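You operate a simulated robot arm through the tools that you are given. There is no shell and no other tool.

Carry out the task below with a simulated robot arm. There is one attempt and no reset: what you move stays moved.

TASK
Gauge the coupling half's bore, green plug first: green tray if the red plug stays out, else red tray.
Fine: both plug gauges go back into their stand.
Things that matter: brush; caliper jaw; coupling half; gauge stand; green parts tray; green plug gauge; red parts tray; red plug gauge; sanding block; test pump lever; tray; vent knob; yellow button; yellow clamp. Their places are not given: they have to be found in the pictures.

The check looks at the end state, three seconds after you hand in, the way a careful person would. Anything else that was tipped, shoved, dropped, spilled or broken makes it a failure.

THE ROBOT
A 7-joint arm with a fingered hand, fixed in place. Base frame: the origin is on the floor under the middle of its stand, x ahead of it, y to its left, z up; the work surface is at about z = 860. Readings come in mm, degrees, newtons and seconds.
With the tool pointing down near the work surface it reaches from about 320 to 720 mm from the base axis. Its first joint turns from -166.0 to 166.0 degrees. Payload 4 kg.
The tool frame sits at the grasp point between the pads (the TCP): z along the fingers, y along the line on which they close. The tips reach 26 mm beyond it. The gripper opens to 148 mm; its body begins 73 mm behind the TCP. The gripper is a hand of 3 fingers: y runs from the thumb to the fingers, the wrist lies at [0, 0, -239] in the tool frame, and closing takes about 1.5 s.
Orientation is told as [roll, pitch, yaw] about the base's x, y, z axes, in that order, counted from this pose: with the fingers straight down and closing along the base's y, the tool's x points along the base's -x, its y along +y and its z along -z.

THE INTERFACE
- The arm moves only by the tool apply_moves. Its argument "commands" is a list of rows, each a list of 6 numbers: the shift along the base's x, y, z in mm, then the turn, a rotation vector about the base's x, y, z in degrees. In form: [[x, y, z, rx, ry, rz], ...]. A call has 1 to 20 rows; each row is the pose to reach, as a shift and turn from the pose commanded when the call began. "fingers" is the opening, from 0 (shut) to 1 (fully open), set as the call begins (left out, the last holds). Each row takes 0.2 s and may step no farther than 50 mm and 8.6 degrees from the row before; otherwise, or with a gripper value out of range, the whole call is refused. A pose out of reach is approached as far as the arm can. The call stops where the force on the tool passes 40 N (or 10 N more than at its start, if that is more) or the arm is blocked; 0.2 s more then pass. Each finger travels about 72 mm/s and halts on what it meets, pressing with about 32 N; the grip force reading is that of the motor and also rises with nothing between the fingers. The clock runs only during rows and for 0.2 s after the last one: add rows that repeat a pose to give the fingers time. The reply holds the time, the measured pose of the TCP, the force on the tool along the base axes, the opening and the grip force, in the units named above and with some noise, with the torque about the TCP (base axes, N m) and any sound that the robot's microphone picked up.
- Cameras (640 x 400 px; columns grow to the right, rows downward): "scene" is fixed at [399, 650, 1618.1]; the picture's right is [-0.93, -0.37, 0.00], its down [-0.29, 0.72, -0.63] and it looks along [0.23, -0.58, -0.78] (base axes); focal length 290 px, centre (320, 200). "wrist" rides on the gripper at [67, -39, -90] in the tool frame; the picture's right is [0.50, 0.87, 0.00], its down [-0.66, 0.38, -0.65] and it looks along [-0.57, 0.33, 0.76] (tool axes); focal length 222 px, centre (320, 200).
- get_image(camera): a new picture of that camera. It takes no simulated time.
- lift_body(by): slides the trunk up (or, below 0, down) by that many mm; the arm rides with it, the base frame stays. It gives what a move gives, with no picture.
- set_grasp(shape): the hand has 3 fingers and takes this shape, open, in about a second: jaw (thumb against the fingers, like two jaws); tri (thumb and two fingers); tip (a fingertip pinch); poke (one finger out to press); point (the index stretched); flat (the hand flat); cup (the hand cupped); fist (a fist). The gripper value then closes the fingers along that shape, each until it touches; the sizes above hold for jaw. It gives what a move gives, with no picture.
- point_at(camera, pixels): there is no depth. For up to 12 entries [column, row, z] of the newest picture of that camera ("zoom" is the newest enlarged one), the place [x, y] in the base frame at which the ray of that pixel passes the height z, good to about 3 mm. It takes no simulated time.
- inspect(camera, box): a new picture of the part [left, top, right, bottom] of that camera's present view, enlarged. It takes no simulated time.
- finish_job(): hands the job in; it is judged then, once.

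Unless the task says otherwise, let go and move clear before handing in.

The tools are called after "Request:" by a JSON object that holds its "api" and its "payload". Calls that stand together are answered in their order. apply_moves: Moves the arm, as the interface text tells. Its arguments: {"type":"object","properties":{"commands":{"type":"array","items":{"type":"array","items":{"type":"number"}}},"fingers":{"type":"number"}},"required":["commands"]} The other tools are called the same way: lift_body (by) moves the trunk up or down; set_grasp (shape) gives the hand a shape; get_image (camera) takes a picture; point_at (camera, pixels) gives the place at which the rays of pixels pass given heights; inspect (camera, box) takes an enlarged picture of a part of a camera's view; finish_job () hands the job in.

At the start:

```text
clock: 0.0
eef_pos: [366.5, 112.8, 1234.6]
orientation: [0.0, -0.1, 0.0]
ft_force: [0.5, -0.4, -0.7]
wrist_torque: [0.04, -0.02, 0.03]
opening: 147.7
grip_force: 0.1
shape: jaw
trunk travel left (down, up): [-525.0, 65.0]
```

scene: 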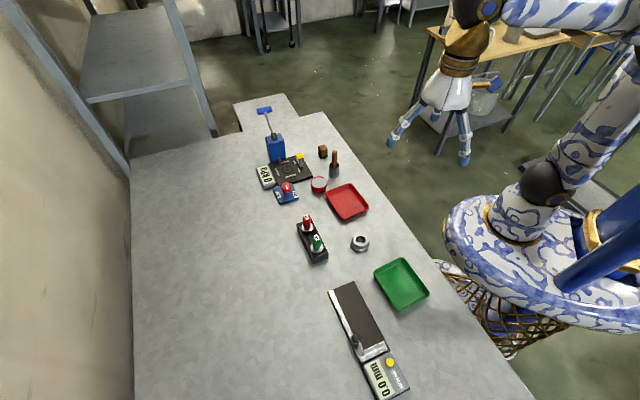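
wrist: 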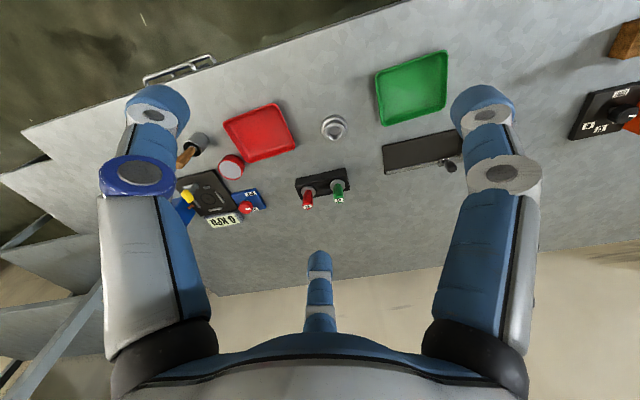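

The scene shows the gauge stand with red and green plugs around (312,235), the coupling half at (360,242), the red tray at (347,202) and the green tray at (401,285). I'll take enlarged views to locate these accurately.

Request:
{"api": "inspect", "payload": {"camera": "scene", "box": [280, 190, 440, 290]}}

Request:
{"api": "inspect", "payload": {"camera": "wrist", "box": [270, 100, 400, 220]}}

Request:
{"api": "point_at", "payload": {"camera": "scene", "pixels": [[360, 245, 860], [347, 202, 860], [401, 285, 860], [312, 245, 860], [307, 219, 920], [317, 238, 920]]}}

```text
4.00 times, centred on (360, 240) of scene
```

zoom: 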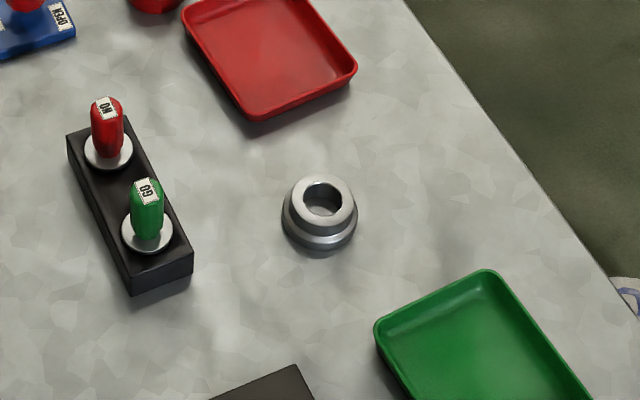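

```text
3.33 times, centred on (335, 160) of wrist
```

zoom: 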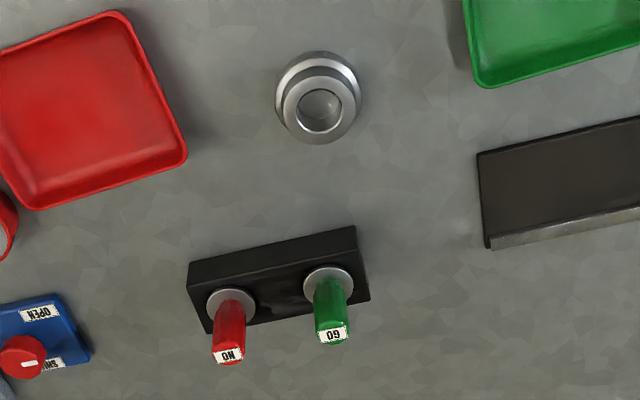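

```text
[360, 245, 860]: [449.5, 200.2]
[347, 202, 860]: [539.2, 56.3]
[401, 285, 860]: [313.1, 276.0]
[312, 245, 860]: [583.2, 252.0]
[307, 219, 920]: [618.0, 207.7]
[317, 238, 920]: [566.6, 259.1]
```

The zooms show GO (green) and NO (red) plugs standing in the black stand, with silver flanges, and the coupling as a stepped ring. I'll triangulate heights with rays from both cameras.

Request:
{"api": "point_at", "payload": {"camera": "scene", "pixels": [[316.7, 236.5, 900], [316.7, 236.5, 950], [306.5, 216.5, 900], [306.5, 216.5, 950], [316.7, 258, 890], [306.8, 238, 890], [361.3, 239.5, 880], [361.3, 239.5, 900], [360, 245, 860], [313, 263, 860], [297.5, 223, 890], [328, 254, 890]]}}

Request:
{"api": "point_at", "payload": {"camera": "wrist", "pixels": [[338.6, 199, 900], [338.6, 199, 950], [307.4, 206, 900], [307.4, 206, 950], [337.4, 182.5, 890], [308.3, 190, 890], [335, 133, 880], [335, 133, 900], [334.5, 131, 860], [349, 191, 890], [297, 180, 890], [341, 168.5, 890]]}}

Request:
{"api": "inspect", "payload": {"camera": "scene", "box": [288, 200, 352, 270]}}

```text
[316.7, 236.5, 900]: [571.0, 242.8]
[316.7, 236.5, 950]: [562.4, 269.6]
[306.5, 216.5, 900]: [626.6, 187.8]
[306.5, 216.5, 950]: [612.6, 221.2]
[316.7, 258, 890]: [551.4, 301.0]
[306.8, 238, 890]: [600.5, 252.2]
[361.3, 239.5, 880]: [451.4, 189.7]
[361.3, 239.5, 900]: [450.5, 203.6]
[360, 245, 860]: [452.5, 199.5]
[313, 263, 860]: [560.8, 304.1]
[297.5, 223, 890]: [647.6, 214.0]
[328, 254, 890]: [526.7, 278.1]
```

```text
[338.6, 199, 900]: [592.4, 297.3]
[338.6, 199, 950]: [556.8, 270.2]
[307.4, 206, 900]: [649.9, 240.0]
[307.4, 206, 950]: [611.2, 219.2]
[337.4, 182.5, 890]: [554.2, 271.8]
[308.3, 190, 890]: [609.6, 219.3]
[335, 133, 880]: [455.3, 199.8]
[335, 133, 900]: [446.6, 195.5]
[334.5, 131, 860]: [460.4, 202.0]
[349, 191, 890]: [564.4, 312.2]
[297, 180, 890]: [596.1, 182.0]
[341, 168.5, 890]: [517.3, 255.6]
```

```text
5.71 times, centred on (320, 235) of scene
```

zoom: 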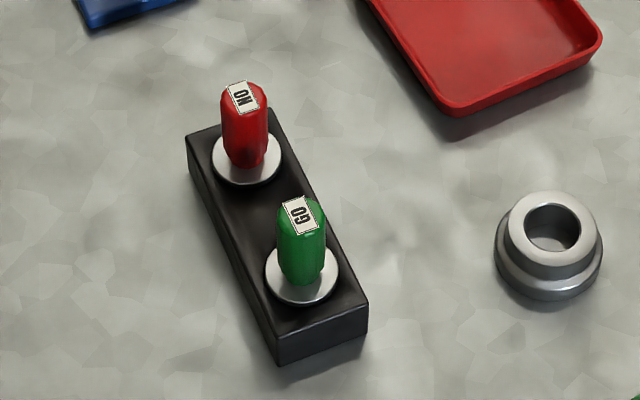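

Triangulation puts the handle tops near z≈950 at green (559,270) and red (612,220), and the coupling bore at about (451,197,891). Next I'll test how the jaw shape closes in free air and look at the fingers.

Request:
{"api": "apply_moves", "payload": {"commands": [[0, 0, 0, 0, 0, 0], [0, 0, 0, 0, 0, 0], [0, 0, 0, 0, 0, 0], [0, 0, 0, 0, 0, 0], [0, 0, 0, 0, 0, 0], [0, 0, 0, 0, 0, 0]], "fingers": 0.4}}

Request:
{"api": "get_image", "payload": {"camera": "wrist"}}

Request:
{"api": "inspect", "payload": {"camera": "scene", "box": [360, 0, 520, 180]}}

```text
clock: 1.4
eef_pos: [365.5, 112.8, 1234.9]
orientation: [0.0, -0.1, -0.1]
ft_force: [0.0, -0.3, 0.5]
wrist_torque: [0.0, 0.01, 0.02]
opening: 59.8
grip_force: 0.0
shape: jaw
trunk travel left (down, up): [-525.0, 65.0]
```

```text
taken
```

wrist: 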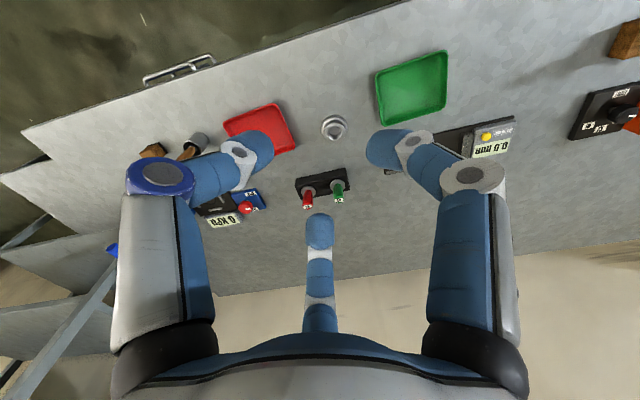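

```text
2.22 times, centred on (440, 90) of scene
```

zoom: 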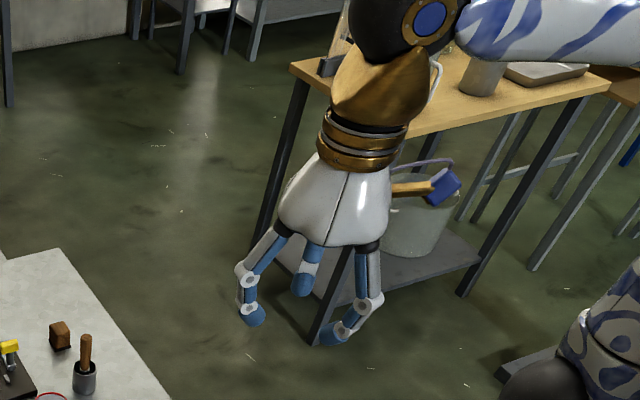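

The hand closes as three fingers at 120° (in the wrist view: thumb left, one finger right, one far centre). Now I'll triangulate the flanges, stand top, bore and trays more carefully.

Request:
{"api": "point_at", "payload": {"camera": "scene", "pixels": [[316.85, 248.3, 885], [316.85, 248.3, 905], [306.9, 227.7, 885], [306.9, 227.7, 905], [328.4, 252.5, 890], [312.6, 258.6, 890], [311.2, 218.7, 890], [296.7, 224.5, 890], [313, 263.4, 860], [328.4, 257.4, 860]]}}

Request:
{"api": "point_at", "payload": {"camera": "wrist", "pixels": [[337.7, 185.2, 885], [337.7, 185.2, 905], [308.3, 190.9, 885], [308.3, 190.9, 905]]}}

Request:
{"api": "inspect", "payload": {"camera": "wrist", "box": [285, 160, 365, 215]}}

Request:
{"api": "inspect", "payload": {"camera": "scene", "box": [240, 130, 360, 210]}}

Request:
{"api": "inspect", "payload": {"camera": "scene", "box": [310, 250, 450, 400]}}

```text
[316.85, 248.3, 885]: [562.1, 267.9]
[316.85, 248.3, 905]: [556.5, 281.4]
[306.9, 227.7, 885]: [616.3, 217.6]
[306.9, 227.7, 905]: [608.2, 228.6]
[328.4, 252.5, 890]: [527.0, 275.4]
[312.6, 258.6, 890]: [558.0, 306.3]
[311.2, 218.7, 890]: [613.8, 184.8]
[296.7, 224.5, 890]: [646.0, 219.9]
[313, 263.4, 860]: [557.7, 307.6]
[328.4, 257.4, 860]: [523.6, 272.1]
```

```text
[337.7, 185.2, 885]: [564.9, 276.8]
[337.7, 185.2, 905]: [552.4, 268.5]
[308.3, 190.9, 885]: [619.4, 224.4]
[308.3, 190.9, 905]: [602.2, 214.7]
```

```text
7.27 times, centred on (325, 188) of wrist
```

zoom: 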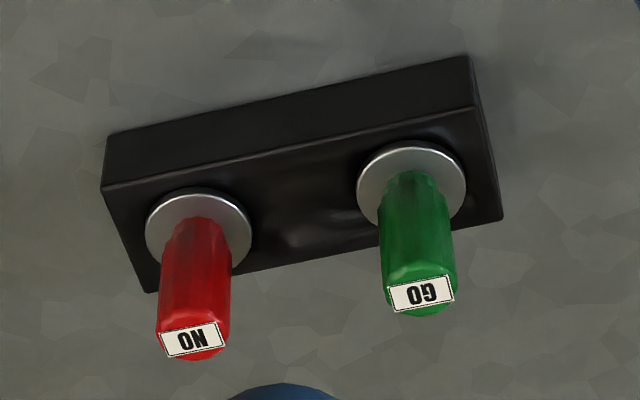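

```text
5.00 times, centred on (300, 170) of scene
```

zoom: 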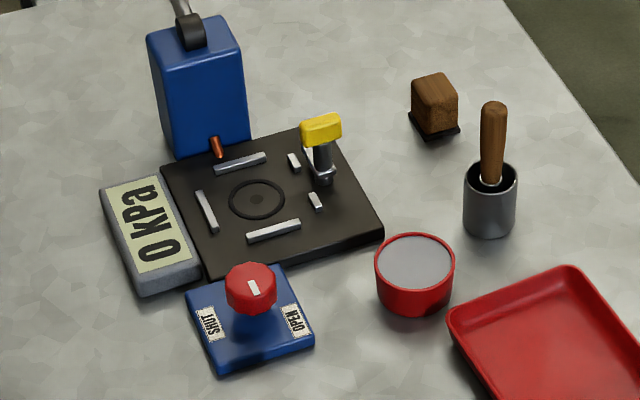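

```text
2.67 times, centred on (380, 325) of scene
```

zoom: 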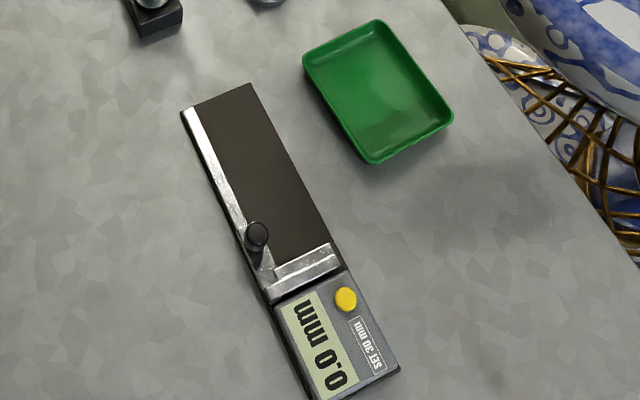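

The flanges sit at about z≈893, with green at (559.7,272), red at (613.5,221) and handle tops near 950. I'll move over the green plug at height, yawed −13° so the red plug falls in a gap between fingers, then look again.

Request:
{"api": "apply_moves", "payload": {"commands": [[24, 20, -22, 0, 0, -1.6], [48, 40, -44, 0, 0, -3.2], [73, 60, -66, 0, 0, -4.8], [97, 80, -88, 0, 0, -6.5], [121, 100, -110, 0, 0, -8.1], [146, 120, -132, 0, 0, -9.7], [170, 140, -155, 0, 0, -11.4], [194, 159, -175, 0, 0, -13], [194, 159, -175, 0, 0, -13]], "fingers": 0.5}}

Request:
{"api": "get_image", "payload": {"camera": "wrist"}}

Request:
{"api": "get_image", "payload": {"camera": "scene"}}

```text
clock: 3.4
eef_pos: [559.3, 273.7, 1058.0]
orientation: [0.1, -0.1, -13.1]
ft_force: [0.5, 0.4, -0.2]
wrist_torque: [0.02, -0.01, 0.03]
opening: 73.6
grip_force: 0.1
shape: jaw
trunk travel left (down, up): [-525.0, 65.0]
```

```text
taken
```

wrist: 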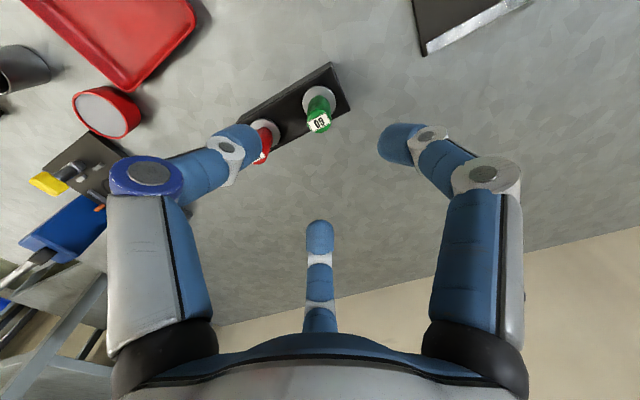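

```text
taken
```

scene: 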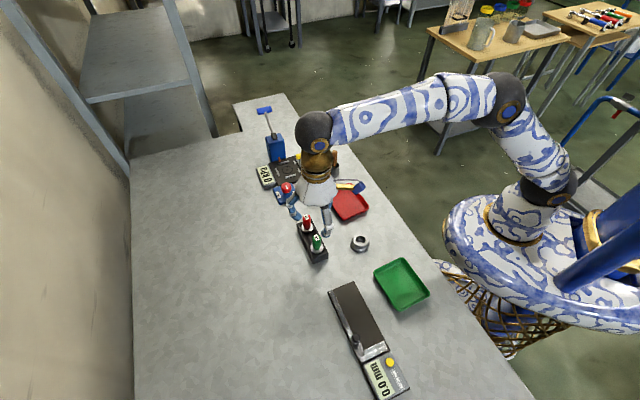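

The green handle top is at about (320,122) in the wrist view and the fingers straddle it. I'll zoom and refine its position from this closer view.

Request:
{"api": "inspect", "payload": {"camera": "wrist", "box": [230, 50, 360, 180]}}

Request:
{"api": "inspect", "payload": {"camera": "scene", "box": [270, 140, 390, 270]}}

```text
3.08 times, centred on (295, 115) of wrist
```

zoom: 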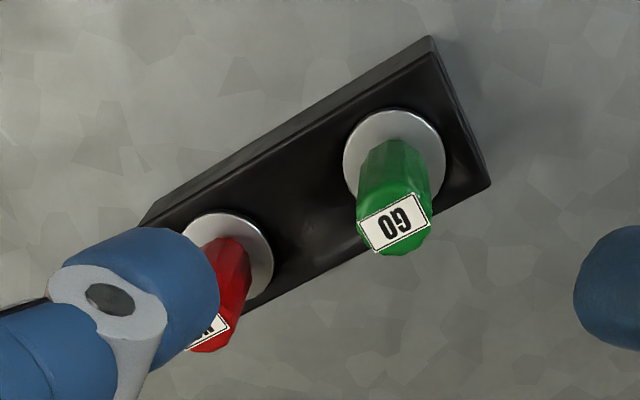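

```text
3.08 times, centred on (330, 205) of scene
```

zoom: 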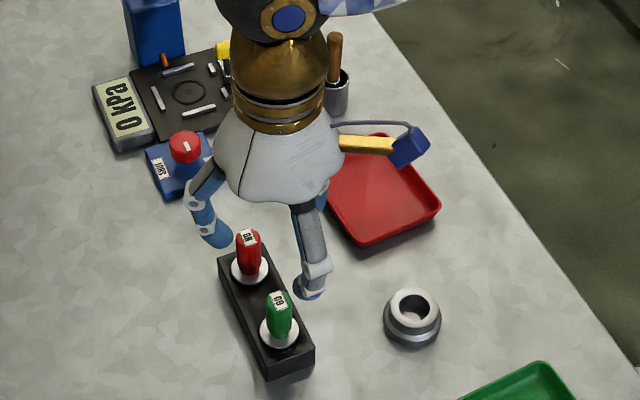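

Request:
{"api": "point_at", "payload": {"camera": "wrist", "pixels": [[319.4, 101.4, 890], [319.4, 101.4, 895], [319.2, 122, 945], [319.2, 122, 950], [319.2, 122, 955], [268.5, 132, 890], [268.5, 132, 895]]}}

```text
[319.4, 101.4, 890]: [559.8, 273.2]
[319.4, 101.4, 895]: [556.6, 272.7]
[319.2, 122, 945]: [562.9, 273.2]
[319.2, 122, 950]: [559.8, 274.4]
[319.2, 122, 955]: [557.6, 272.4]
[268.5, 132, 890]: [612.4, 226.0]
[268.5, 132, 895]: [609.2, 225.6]
```

Refined green position is (559.7,273) and the TCP is at (559.3,273.7), so it's nearly on axis. I'll descend straight to z≈932 with the fingers at 0.5.

Request:
{"api": "apply_moves", "payload": {"commands": [[0, 0, -25, 0, 0, 0], [0, 0, -50, 0, 0, 0], [0, 0, -75, 0, 0, 0], [0, 0, -95, 0, 0, 0], [0, 0, -110, 0, 0, 0], [0, 0, -120, 0, 0, 0], [0, 0, -125, 0, 0, 0], [0, 0, -125, 0, 0, 0]], "fingers": 0.5}}

Request:
{"api": "get_image", "payload": {"camera": "wrist"}}

Request:
{"api": "inspect", "payload": {"camera": "scene", "box": [270, 180, 390, 280]}}

```text
clock: 5.2
eef_pos: [559.6, 271.6, 934.5]
orientation: [-0.1, 0.0, -13.2]
ft_force: [-0.9, 0.6, 0.7]
wrist_torque: [-0.02, -0.01, -0.03]
opening: 73.5
grip_force: 0.0
shape: jaw
trunk travel left (down, up): [-525.0, 65.0]
```

```text
taken
```

wrist: 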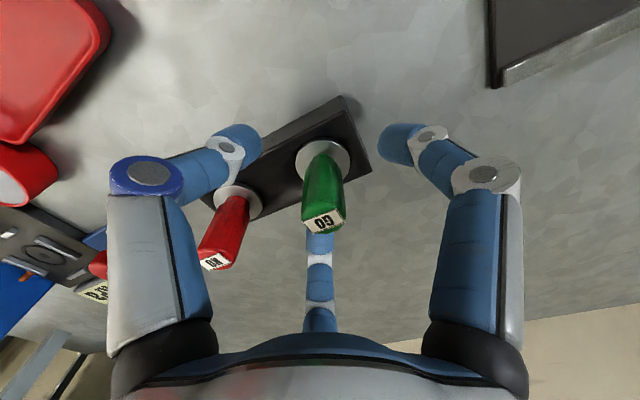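

```text
4.00 times, centred on (330, 230) of scene
```

zoom: 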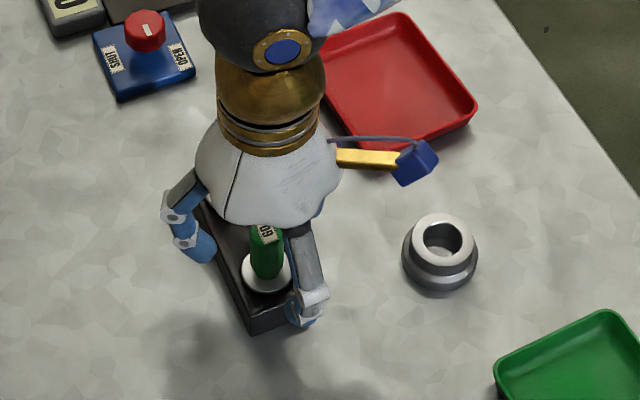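

The green handle runs through image centre (322,195), centred between fingers, with no contact force. Closing now.

Request:
{"api": "apply_moves", "payload": {"commands": [[0, 0, 0, 0, 0, 0], [0, 0, 0, 0, 0, 0], [0, 0, 0, 0, 0, 0], [0, 0, 0, 0, 0, 0], [0, 0, 0, 0, 0, 0], [0, 0, 0, 0, 0, 0], [0, 0, 0, 0, 0, 0], [0, 0, 0, 0, 0, 0]], "fingers": 0}}

Request:
{"api": "get_image", "payload": {"camera": "wrist"}}

```text
clock: 7.0
eef_pos: [558.5, 270.5, 934.3]
orientation: [0.0, -0.1, -13.2]
ft_force: [-0.5, 0.1, 0.7]
wrist_torque: [0.02, 0.01, 0.02]
opening: 15.8
grip_force: 31.9
shape: jaw
trunk travel left (down, up): [-525.0, 65.0]
```

```text
taken
```

wrist: 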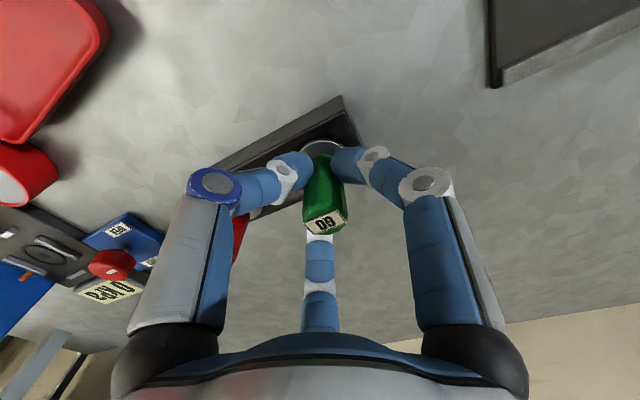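

Grip closed at opening 15.8 with 31.9 N on the handle. Lifting straight up gently.

Request:
{"api": "apply_moves", "payload": {"commands": [[0, 0, 4, 0, 0, 0], [0, 0, 10, 0, 0, 0], [0, 0, 18, 0, 0, 0], [0, 0, 28, 0, 0, 0], [0, 0, 40, 0, 0, 0], [0, 0, 55, 0, 0, 0], [0, 0, 70, 0, 0, 0], [0, 0, 85, 0, 0, 0], [0, 0, 85, 0, 0, 0]]}}

Request:
{"api": "get_image", "payload": {"camera": "wrist"}}

Request:
{"api": "inspect", "payload": {"camera": "scene", "box": [270, 160, 390, 280]}}

```text
clock: 9.0
eef_pos: [559.9, 271.6, 1019.9]
orientation: [0.0, 0.0, -13.2]
ft_force: [0.4, -0.4, -1.0]
wrist_torque: [-0.03, -0.01, -0.02]
opening: 16.1
grip_force: 32.4
shape: jaw
trunk travel left (down, up): [-525.0, 65.0]
```

```text
taken
```

wrist: 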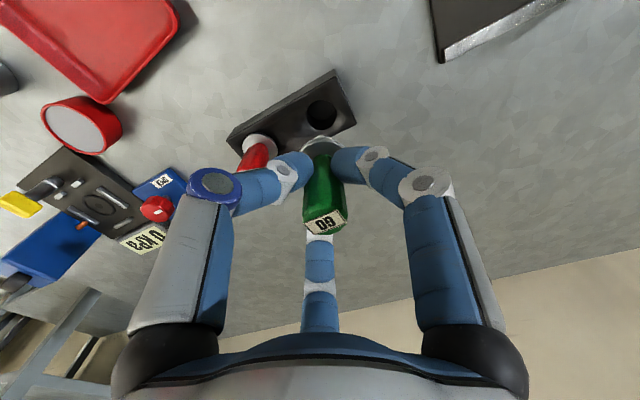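

```text
3.33 times, centred on (330, 220) of scene
```

zoom: 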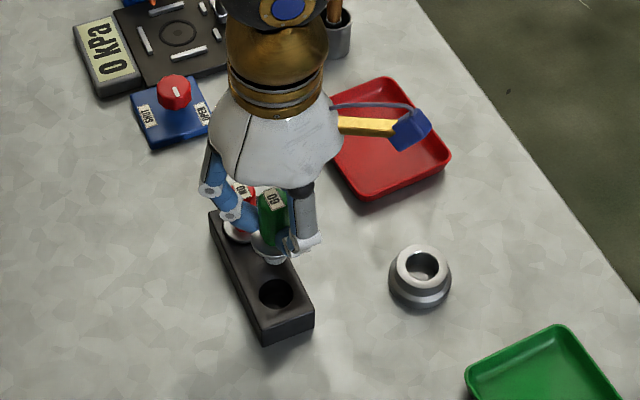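

The green plug is out and the hand holds it upright; the force is steady. I'll measure the coupling closely in the scene view before moving over it.

Request:
{"api": "inspect", "payload": {"camera": "scene", "box": [344, 228, 376, 256]}}

Request:
{"api": "inspect", "payload": {"camera": "scene", "box": [290, 200, 350, 260]}}

```text
14.29 times, centred on (360, 242) of scene
```

zoom: 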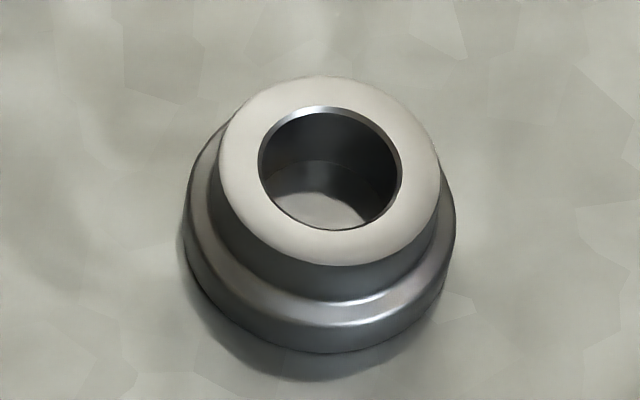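

```text
6.67 times, centred on (320, 230) of scene
```

zoom: 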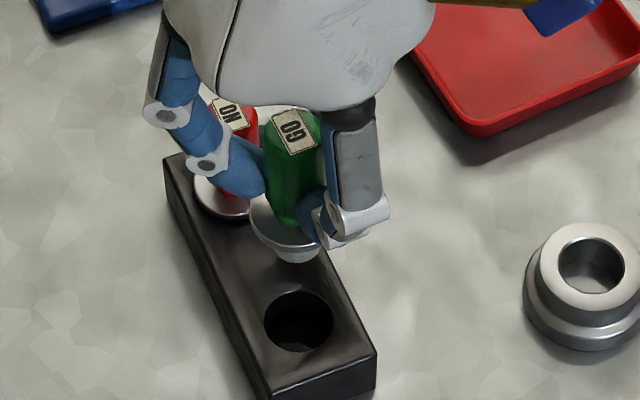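

The coupling's bore rim in the zoom spans (258–400, 107–230), centre ≈(330,169). I'll average several rays to fix its centre.

Request:
{"api": "inspect", "payload": {"camera": "scene", "box": [344, 228, 376, 256]}}

Request:
{"api": "point_at", "payload": {"camera": "zoom", "pixels": [[330, 169, 891], [258, 165, 891], [400, 173, 891], [333, 107, 891], [328, 230, 891], [218, 165, 891], [440, 177, 891], [320, 77, 891], [335, 265, 891], [329, 171, 891], [330, 170, 885], [330, 170, 897]]}}

Request:
{"api": "apply_moves", "payload": {"commands": [[-20, -15, 20, 0, 0, 2], [-40, -30, 40, 0, 0, 4], [-60, -45, 50, 0, 0, 6], [-75, -55, 50, 0, 0, 8], [-75, -55, 50, 0, 0, 10], [-75, -55, 50, 0, 0, 13], [-75, -55, 50, 0, 0, 13]]}}

Request:
{"api": "get_image", "payload": {"camera": "wrist"}}

```text
14.29 times, centred on (360, 242) of scene
```

zoom: 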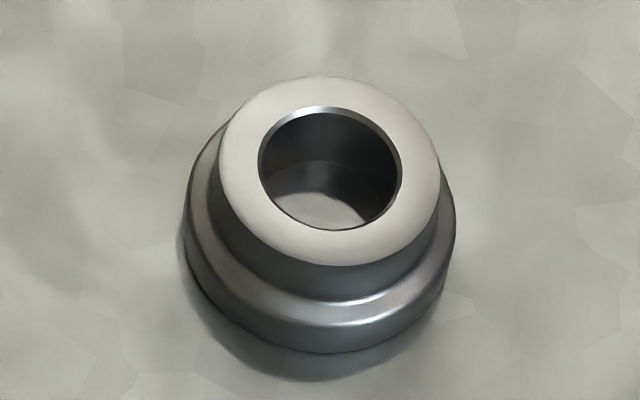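

```text
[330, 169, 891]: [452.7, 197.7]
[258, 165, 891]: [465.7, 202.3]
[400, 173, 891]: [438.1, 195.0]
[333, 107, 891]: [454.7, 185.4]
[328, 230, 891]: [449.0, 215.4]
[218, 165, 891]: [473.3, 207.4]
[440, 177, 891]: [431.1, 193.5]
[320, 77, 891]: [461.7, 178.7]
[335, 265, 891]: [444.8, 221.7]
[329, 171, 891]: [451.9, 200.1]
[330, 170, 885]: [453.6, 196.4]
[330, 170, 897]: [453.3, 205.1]
```

```text
clock: 10.6
eef_pos: [486.1, 216.0, 1068.4]
orientation: [0.0, -0.1, -0.1]
ft_force: [-0.2, 0.2, -1.4]
wrist_torque: [0.01, 0.01, 0.01]
opening: 15.8
grip_force: 32.3
shape: jaw
trunk travel left (down, up): [-525.0, 65.0]
```

```text
taken
```

wrist: 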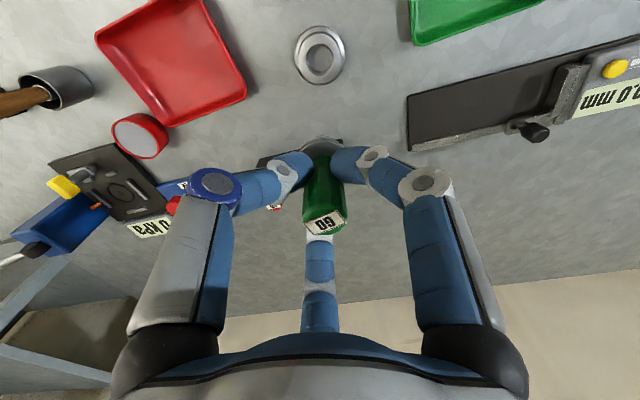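

The scene rays average to (452.3,199.6) at z=891. Now the same from the wrist view, where the coupling is at about (320,55).

Request:
{"api": "inspect", "payload": {"camera": "wrist", "box": [285, 20, 355, 95]}}

```text
5.33 times, centred on (320, 58) of wrist
```

zoom: 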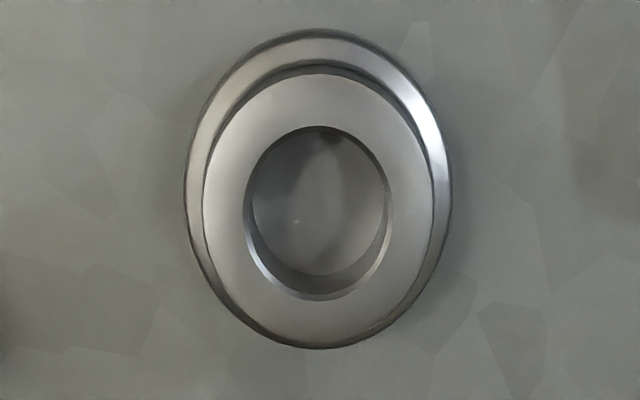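

Request:
{"api": "point_at", "payload": {"camera": "zoom", "pixels": [[317, 212, 891], [244, 212, 891], [390, 212, 891], [317, 126, 891], [317, 300, 891], [203, 208, 891], [435, 208, 891], [319, 72, 891], [319, 345, 891], [318, 210, 891], [317, 212, 885], [317, 212, 897]]}}

```text
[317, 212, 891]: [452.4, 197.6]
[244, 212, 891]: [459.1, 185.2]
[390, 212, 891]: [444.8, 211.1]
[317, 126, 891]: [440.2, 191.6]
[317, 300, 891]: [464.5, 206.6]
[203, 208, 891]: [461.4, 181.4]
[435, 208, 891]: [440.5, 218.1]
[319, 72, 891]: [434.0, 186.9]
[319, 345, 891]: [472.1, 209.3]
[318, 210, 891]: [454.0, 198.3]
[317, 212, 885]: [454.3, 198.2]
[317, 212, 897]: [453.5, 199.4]
```

Wrist rays average (452.4,198.5), agreeing with the scene, so the bore centre is ≈(452.4,199). I'll move above it with the pin still clear, then check alignment from the scene camera.

Request:
{"api": "apply_moves", "payload": {"commands": [[-16, -9, -10, 0, 0, 0], [-32.3, -17.7, -30, 0, 0, 0], [-32.3, -17.7, -55, 0, 0, 0], [-32.3, -17.7, -75, 0, 0, 0], [-32.3, -17.7, -75, 0, 0, 0], [-32.3, -17.7, -75, 0, 0, 0]]}}

Request:
{"api": "inspect", "payload": {"camera": "scene", "box": [330, 190, 400, 260]}}

Request:
{"api": "inspect", "payload": {"camera": "wrist", "box": [270, 60, 370, 240]}}

```text
clock: 12.0
eef_pos: [452.2, 198.5, 994.1]
orientation: [0.0, -0.1, 0.0]
ft_force: [-0.4, -0.1, -1.1]
wrist_torque: [0.0, -0.02, 0.0]
opening: 15.6
grip_force: 32.2
shape: jaw
trunk travel left (down, up): [-525.0, 65.0]
```

```text
5.71 times, centred on (365, 225) of scene
```

zoom: 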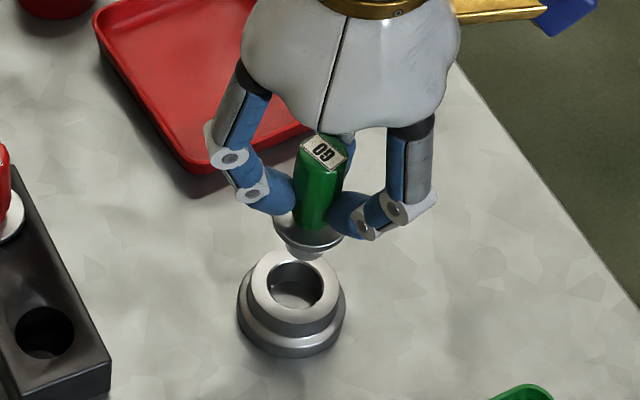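

```text
2.22 times, centred on (320, 150) of wrist
```

zoom: 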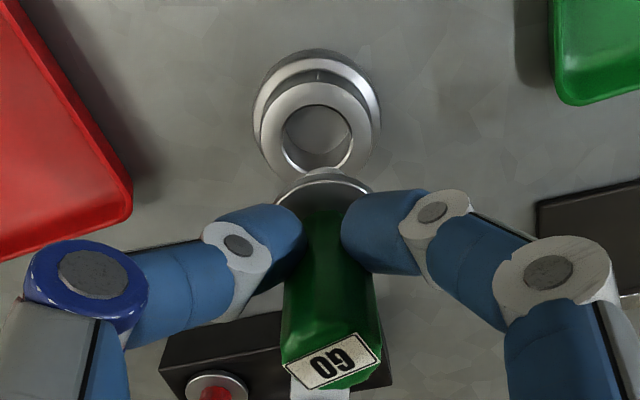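

The handle's axis extends down to about (296,285) in the zoom, matching the bore centre at (295,285). I'll zoom further on the pin to see its size and length.

Request:
{"api": "inspect", "payload": {"camera": "scene", "box": [345, 210, 380, 255]}}

```text
8.89 times, centred on (362, 232) of scene
```

zoom: 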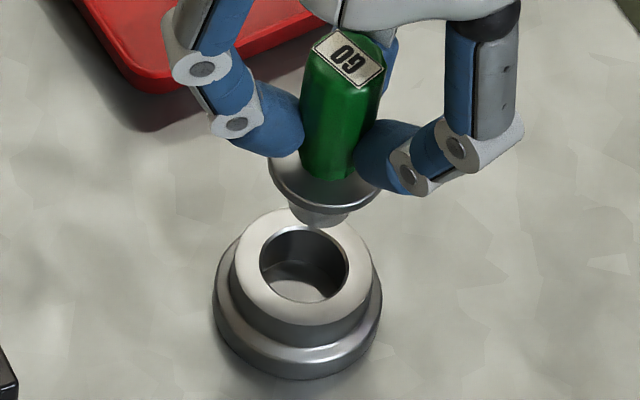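

The pin is short and lines up with the bore. I'll descend in small steps, watching force; flange contact is expected near TCP z≈936 if it enters.

Request:
{"api": "apply_moves", "payload": {"commands": [[0, 0, -8, 0, 0, 0], [0, 0, -16, 0, 0, 0], [0, 0, -22, 0, 0, 0], [0, 0, -28, 0, 0, 0], [0, 0, -32, 0, 0, 0], [0, 0, -32, 0, 0, 0]]}}

Request:
{"api": "inspect", "payload": {"camera": "scene", "box": [345, 210, 380, 255]}}

```text
clock: 13.4
eef_pos: [452.6, 199.1, 961.6]
orientation: [-0.1, -0.1, -0.1]
ft_force: [0.0, -0.5, -1.1]
wrist_torque: [0.01, -0.01, 0.02]
opening: 15.8
grip_force: 31.8
shape: jaw
trunk travel left (down, up): [-525.0, 65.0]
```

```text
8.89 times, centred on (362, 232) of scene
```

zoom: 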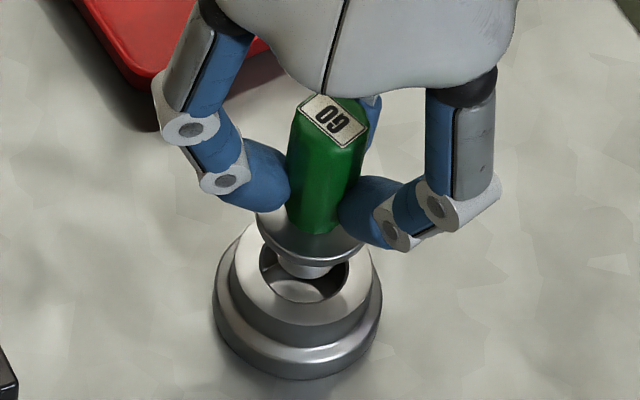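

No contact yet at z≈961.6 and the pin appears centred over the bore. Continuing in 2 mm steps.

Request:
{"api": "apply_moves", "payload": {"commands": [[0, 0, -2, 0, 0, 0], [0, 0, -4, 0, 0, 0], [0, 0, -6, 0, 0, 0], [0, 0, -8, 0, 0, 0], [0, 0, -10, 0, 0, 0], [0, 0, -10, 0, 0, 0]]}}

Request:
{"api": "inspect", "payload": {"camera": "scene", "box": [345, 210, 380, 255]}}

```text
clock: 14.8
eef_pos: [452.4, 198.9, 953.0]
orientation: [0.0, 0.1, -0.1]
ft_force: [0.4, -0.4, -0.3]
wrist_torque: [0.01, 0.02, 0.0]
opening: 15.8
grip_force: 32.1
shape: jaw
trunk travel left (down, up): [-525.0, 65.0]
```

```text
8.89 times, centred on (362, 232) of scene
```

zoom: 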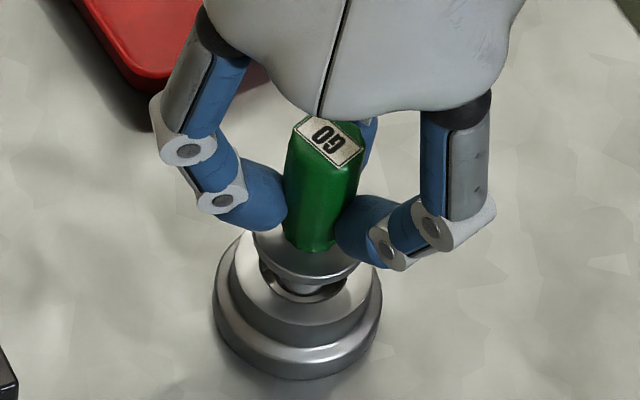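

Still no contact at z≈953 and the pin is at the mouth of the bore. Continuing downward in smaller steps.

Request:
{"api": "apply_moves", "payload": {"commands": [[0, 0, -1, 0, 0, 0], [0, 0, -2, 0, 0, 0], [0, 0, -3, 0, 0, 0], [0, 0, -4, 0, 0, 0], [0, 0, -5, 0, 0, 0], [0, 0, -5, 0, 0, 0]]}}

Request:
{"api": "inspect", "payload": {"camera": "scene", "box": [345, 210, 380, 255]}}

```text
clock: 16.2
eef_pos: [452.4, 200.3, 947.8]
orientation: [-0.1, 0.0, 0.0]
ft_force: [0.2, 0.2, -1.5]
wrist_torque: [0.04, 0.0, -0.01]
opening: 15.7
grip_force: 32.5
shape: jaw
trunk travel left (down, up): [-525.0, 65.0]
```

```text
8.89 times, centred on (362, 232) of scene
```

zoom: 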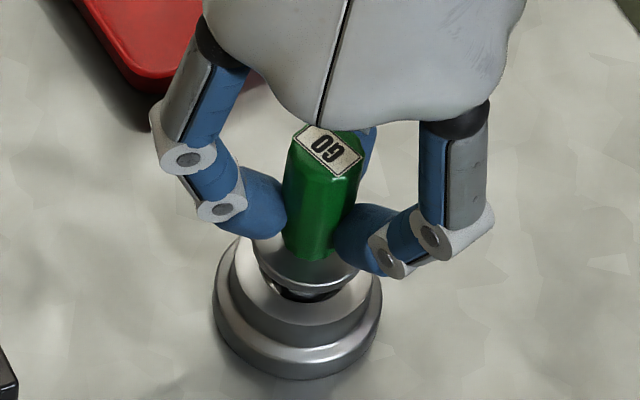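

At z≈947.8 there is still no force and the pin bottom is passing below the rim. Continuing down.

Request:
{"api": "apply_moves", "payload": {"commands": [[0, 0, -1, 0, 0, 0], [0, 0, -2, 0, 0, 0], [0, 0, -3, 0, 0, 0], [0, 0, -4, 0, 0, 0], [0, 0, -5, 0, 0, 0], [0, 0, -5, 0, 0, 0]]}}

Request:
{"api": "inspect", "payload": {"camera": "scene", "box": [345, 210, 380, 255]}}

```text
clock: 17.6
eef_pos: [451.3, 198.8, 942.7]
orientation: [0.0, 0.0, -0.1]
ft_force: [-0.8, -0.1, -0.4]
wrist_torque: [0.0, 0.02, -0.01]
opening: 15.8
grip_force: 31.9
shape: jaw
trunk travel left (down, up): [-525.0, 65.0]
```

```text
8.89 times, centred on (362, 232) of scene
```

zoom: 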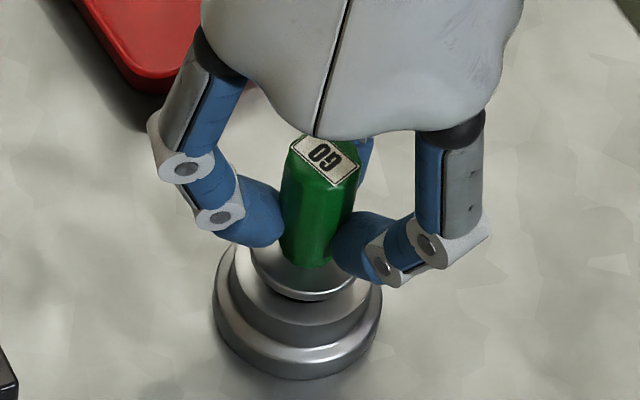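

Still free at z≈942.7. I'll continue in 1 mm steps to flange contact.

Request:
{"api": "apply_moves", "payload": {"commands": [[0, 0, -1, 0, 0, 0], [0, 0, -2, 0, 0, 0], [0, 0, -3, 0, 0, 0], [0, 0, -4, 0, 0, 0], [0, 0, -4, 0, 0, 0]]}}

Request:
{"api": "inspect", "payload": {"camera": "scene", "box": [345, 210, 380, 255]}}

```text
clock: 18.8
eef_pos: [453.6, 198.7, 938.9]
orientation: [0.1, -0.1, 0.0]
ft_force: [-0.1, 0.2, -1.2]
wrist_torque: [0.02, 0.02, -0.01]
opening: 15.6
grip_force: 31.6
shape: jaw
trunk travel left (down, up): [-525.0, 65.0]
```

```text
8.89 times, centred on (362, 232) of scene
```

zoom: 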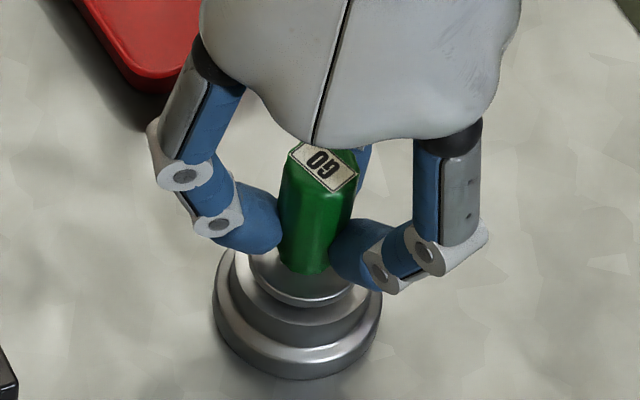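

At z≈938.9 the flange is nearly on the coupling with no resistance, so the green plug enters. I'll go a touch further to confirm flange contact.

Request:
{"api": "apply_moves", "payload": {"commands": [[0, 0, -1, 0, 0, 0], [0, 0, -2, 0, 0, 0], [0, 0, -2, 0, 0, 0]]}}

Request:
{"api": "inspect", "payload": {"camera": "scene", "box": [345, 210, 380, 255]}}

```text
clock: 19.6
eef_pos: [453.4, 197.8, 936.3]
orientation: [0.0, 0.0, 0.0]
ft_force: [0.1, 0.3, -2.1]
wrist_torque: [0.03, 0.0, -0.01]
opening: 15.5
grip_force: 31.8
shape: jaw
trunk travel left (down, up): [-525.0, 65.0]
```

```text
8.89 times, centred on (362, 232) of scene
```

zoom: 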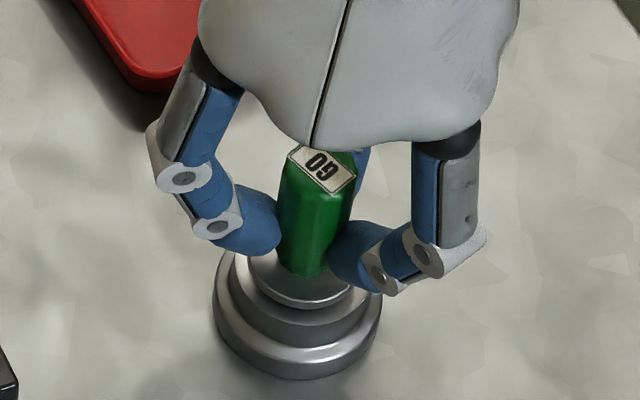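

Request:
{"api": "apply_moves", "payload": {"commands": [[0, 0, -1, 0, 0, 0], [0, 0, -2, 0, 0, 0], [0, 0, -2, 0, 0, 0]]}}

Request:
{"api": "inspect", "payload": {"camera": "scene", "box": [345, 210, 380, 255]}}

```text
clock: 20.4
eef_pos: [452.8, 198.4, 934.6]
orientation: [0.0, 0.0, -0.1]
ft_force: [-0.2, -0.6, -1.4]
wrist_torque: [0.01, 0.0, -0.02]
opening: 15.9
grip_force: 32.1
shape: jaw
trunk travel left (down, up): [-525.0, 65.0]
```

```text
8.89 times, centred on (362, 232) of scene
```

zoom: 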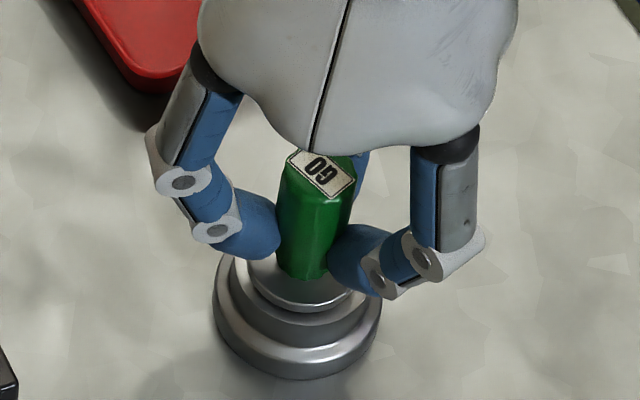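

Request:
{"api": "apply_moves", "payload": {"commands": [[0, 0, -1, 0, 0, 0], [0, 0, -2, 0, 0, 0], [0, 0, -3, 0, 0, 0], [0, 0, -3, 0, 0, 0]]}}

Request:
{"api": "inspect", "payload": {"camera": "scene", "box": [345, 210, 380, 255]}}

```text
clock: 21.4
eef_pos: [452.8, 199.7, 932.2]
orientation: [0.0, -0.2, -0.1]
ft_force: [-0.4, -0.5, -1.6]
wrist_torque: [-0.01, -0.01, -0.03]
opening: 15.6
grip_force: 32.3
shape: jaw
trunk travel left (down, up): [-525.0, 65.0]
```

```text
8.89 times, centred on (362, 232) of scene
```

zoom: 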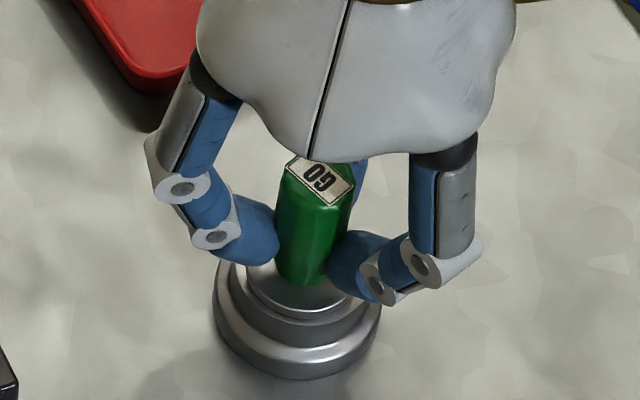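

Request:
{"api": "apply_moves", "payload": {"commands": [[0, 0, -1, 0, 0, 0], [0, 0, -2, 0, 0, 0], [0, 0, -2, 0, 0, 0]]}}

Request:
{"api": "inspect", "payload": {"camera": "scene", "box": [345, 210, 380, 255]}}

```text
clock: 22.2
eef_pos: [452.0, 199.1, 930.2]
orientation: [0.1, -0.2, 0.0]
ft_force: [0.7, -1.2, 13.1]
wrist_torque: [0.01, -0.06, -0.03]
opening: 16.1
grip_force: 32.1
shape: jaw
trunk travel left (down, up): [-525.0, 65.0]
```

```text
8.89 times, centred on (362, 232) of scene
```

zoom: 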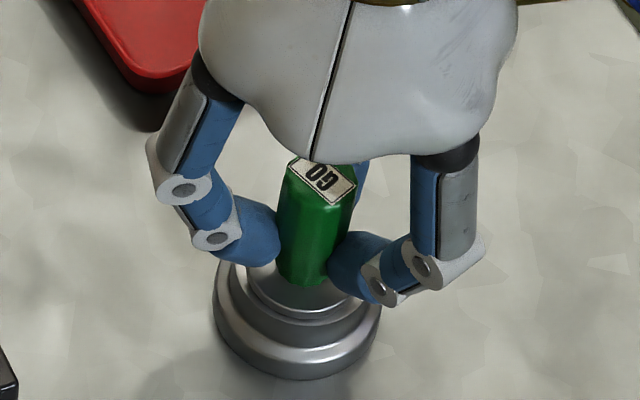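

Force reached +13 N at z≈930, which means the flange has seated: the green plug goes fully in. Withdrawing it gently, straight up.

Request:
{"api": "apply_moves", "payload": {"commands": [[0, 0, 2, 0, 0, 0], [0, 0, 4, 0, 0, 0], [0, 0, 8, 0, 0, 0], [0, 0, 13, 0, 0, 0], [0, 0, 20, 0, 0, 0], [0, 0, 28, 0, 0, 0], [0, 0, 38, 0, 0, 0], [0, 0, 50, 0, 0, 0], [0, 0, 65, 0, 0, 0], [0, 0, 65, 0, 0, 0]]}}

Request:
{"api": "inspect", "payload": {"camera": "scene", "box": [290, 170, 400, 270]}}

Request:
{"api": "get_image", "payload": {"camera": "wrist"}}

```text
clock: 24.4
eef_pos: [452.8, 198.5, 993.7]
orientation: [-0.1, 0.0, -0.1]
ft_force: [1.1, 0.7, -1.8]
wrist_torque: [0.01, 0.01, -0.02]
opening: 15.7
grip_force: 32.1
shape: jaw
trunk travel left (down, up): [-525.0, 65.0]
```

```text
4.00 times, centred on (345, 220) of scene
```

zoom: 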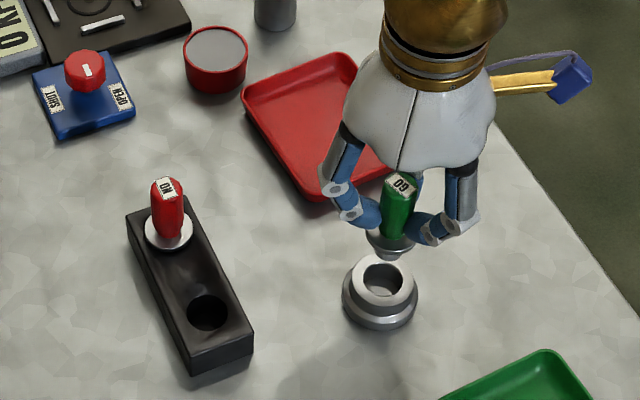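

```text
taken
```

wrist: 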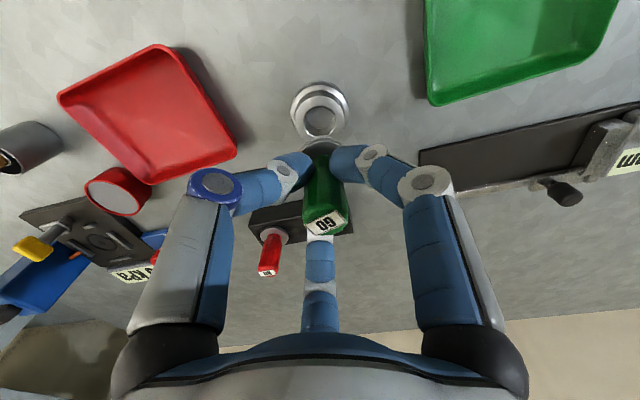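

The coupling stayed put and the plug came out cleanly. I'll now return the green plug along the same path to its stand hole with yaw −13°, first stopping above it.

Request:
{"api": "apply_moves", "payload": {"commands": [[10, 7, 15, 0, 0, 0], [35, 24, 26, 0, 0, -3], [65, 44, 26, 0, 0, -6], [90, 61, 26, 0, 0, -9], [107.3, 72.7, 26, 0, 0, -13], [107.3, 72.7, 26, 0, 0, -13], [107.3, 72.7, 10, 0, 0, -13], [107.3, 72.7, 0, 0, 0, -13], [107.3, 72.7, 0, 0, 0, -13]]}}

Request:
{"api": "inspect", "payload": {"camera": "scene", "box": [290, 210, 340, 270]}}

Request:
{"api": "get_image", "payload": {"camera": "wrist"}}

```text
clock: 26.4
eef_pos: [560.5, 272.2, 994.4]
orientation: [-0.1, 0.0, -13.1]
ft_force: [-0.6, -0.2, -1.9]
wrist_torque: [0.03, 0.01, 0.03]
opening: 15.9
grip_force: 31.7
shape: jaw
trunk travel left (down, up): [-525.0, 65.0]
```

```text
6.67 times, centred on (315, 240) of scene
```

zoom: 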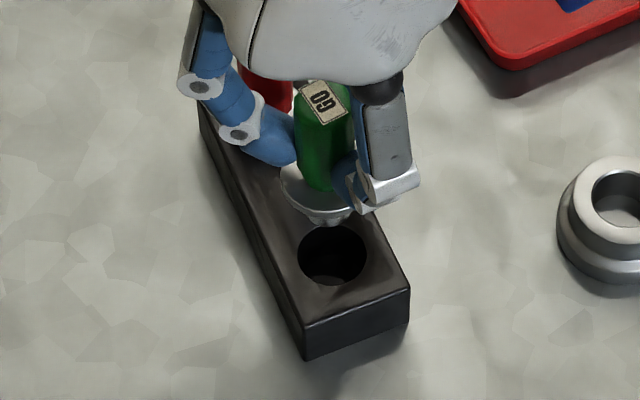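

```text
taken
```

wrist: 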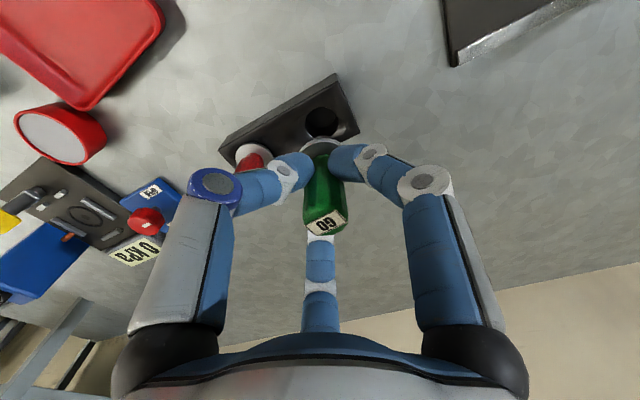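

The plug is lined up over its hole (zoom (333,255)). Lowering it slowly to just above its original seat.

Request:
{"api": "apply_moves", "payload": {"commands": [[0, 0, -10, 0, 0, 0], [0, 0, -20, 0, 0, 0], [0, 0, -28, 0, 0, 0], [0, 0, -35, 0, 0, 0], [0, 0, -41, 0, 0, 0], [0, 0, -47, 0, 0, 0], [0, 0, -52, 0, 0, 0], [0, 0, -56, 0, 0, 0], [0, 0, -58, 0, 0, 0], [0, 0, -58, 0, 0, 0]]}}

Request:
{"api": "inspect", "payload": {"camera": "scene", "box": [290, 210, 340, 270]}}

```text
clock: 28.6
eef_pos: [559.8, 271.7, 935.3]
orientation: [0.0, -0.1, -13.1]
ft_force: [-0.1, 0.8, -0.8]
wrist_torque: [-0.02, 0.02, -0.02]
opening: 15.6
grip_force: 32.6
shape: jaw
trunk travel left (down, up): [-525.0, 65.0]
```

```text
6.67 times, centred on (315, 240) of scene
```

zoom: 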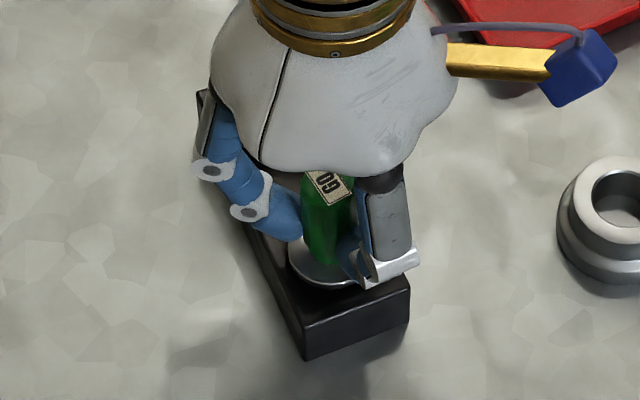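

The pin is in the hole, with the flange just above the stand. Lowering by 1 mm steps to contact.

Request:
{"api": "apply_moves", "payload": {"commands": [[0, 0, -1, 0, 0, 0], [0, 0, -2, 0, 0, 0], [0, 0, -2, 0, 0, 0]]}}

```text
clock: 29.4
eef_pos: [560.4, 272.3, 935.4]
orientation: [0.0, 0.0, -13.1]
ft_force: [0.2, 0.2, -1.0]
wrist_torque: [0.03, 0.04, 0.01]
opening: 15.7
grip_force: 31.9
shape: jaw
trunk travel left (down, up): [-525.0, 65.0]
```

Request:
{"api": "apply_moves", "payload": {"commands": [[0, 0, -1, 0, 0, 0], [0, 0, -1, 0, 0, 0]]}}

```text
clock: 30.0
eef_pos: [560.9, 272.0, 934.7]
orientation: [0.0, 0.1, -13.2]
ft_force: [0.0, -0.2, -1.5]
wrist_torque: [0.02, -0.03, -0.01]
opening: 15.8
grip_force: 32.4
shape: jaw
trunk travel left (down, up): [-525.0, 65.0]
```

Request:
{"api": "apply_moves", "payload": {"commands": [[0, 0, -1, 0, 0, 0], [0, 0, -1, 0, 0, 0], [0, 0, -1, 0, 0, 0]]}}

```text
clock: 30.8
eef_pos: [558.5, 272.5, 933.0]
orientation: [0.2, -0.2, -13.1]
ft_force: [0.3, -1.2, 2.3]
wrist_torque: [0.04, -0.01, -0.04]
opening: 15.9
grip_force: 32.2
shape: jaw
trunk travel left (down, up): [-525.0, 65.0]
```

Contact is now +2.3 N, so the plug is resting in the stand. Opening the fingers to 0.5.

Request:
{"api": "apply_moves", "payload": {"commands": [[0, 0, 0, 0, 0, 0], [0, 0, 0, 0, 0, 0], [0, 0, 0, 0, 0, 0], [0, 0, 0, 0, 0, 0], [0, 0, 0, 0, 0, 0], [0, 0, 0, 0, 0, 0]], "fingers": 0.5}}

Request:
{"api": "get_image", "payload": {"camera": "wrist"}}

```text
clock: 32.2
eef_pos: [558.0, 272.3, 932.2]
orientation: [0.0, -0.1, -13.0]
ft_force: [-0.4, 0.8, -0.4]
wrist_torque: [-0.02, 0.01, -0.01]
opening: 73.4
grip_force: 0.0
shape: jaw
trunk travel left (down, up): [-525.0, 65.0]
```

```text
taken
```

wrist: 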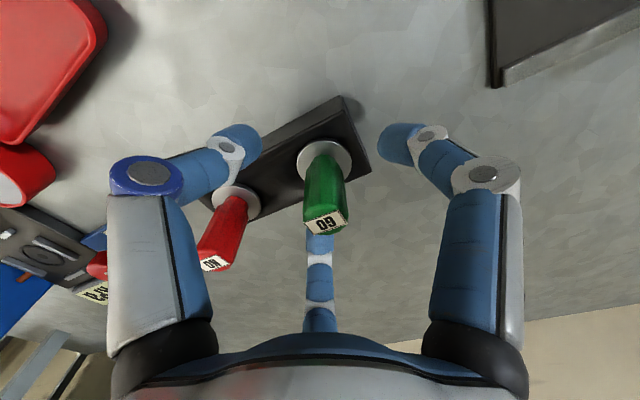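

The green plug is standing upright in its hole. I'll raise the hand clear and check where the vent knob is relative to the red plug before turning to yaw 47°.

Request:
{"api": "apply_moves", "payload": {"commands": [[0, 0, 10, 0, 0, 0], [0, 0, 30, 0, 0, 0], [0, 0, 60, 0, 0, 0], [0, 0, 90, 0, 0, 0], [0, 0, 128, 0, 0, 0], [0, 0, 128, 0, 0, 0]]}}

Request:
{"api": "inspect", "payload": {"camera": "scene", "box": [260, 170, 340, 270]}}

Request:
{"api": "point_at", "payload": {"camera": "scene", "pixels": [[287, 187, 900], [287, 187, 920], [298, 200, 865], [283, 205, 865], [275, 187, 865], [317, 186, 890], [317, 186, 900]]}}

```text
clock: 33.6
eef_pos: [558.3, 273.5, 1060.2]
orientation: [0.0, -0.1, -13.1]
ft_force: [-0.2, 0.1, -0.8]
wrist_torque: [0.01, 0.01, -0.01]
opening: 73.6
grip_force: 0.0
shape: jaw
trunk travel left (down, up): [-525.0, 65.0]
```

```text
4.00 times, centred on (300, 220) of scene
```

zoom: 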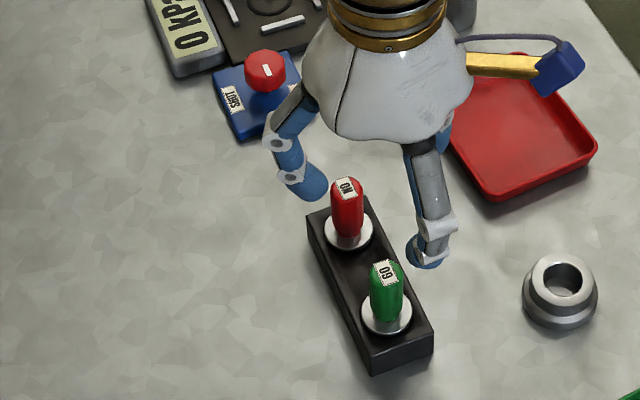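

```text
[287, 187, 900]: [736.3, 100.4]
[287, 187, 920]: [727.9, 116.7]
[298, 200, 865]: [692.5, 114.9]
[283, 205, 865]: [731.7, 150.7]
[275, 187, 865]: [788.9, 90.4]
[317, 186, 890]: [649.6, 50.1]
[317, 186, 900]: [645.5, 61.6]
```

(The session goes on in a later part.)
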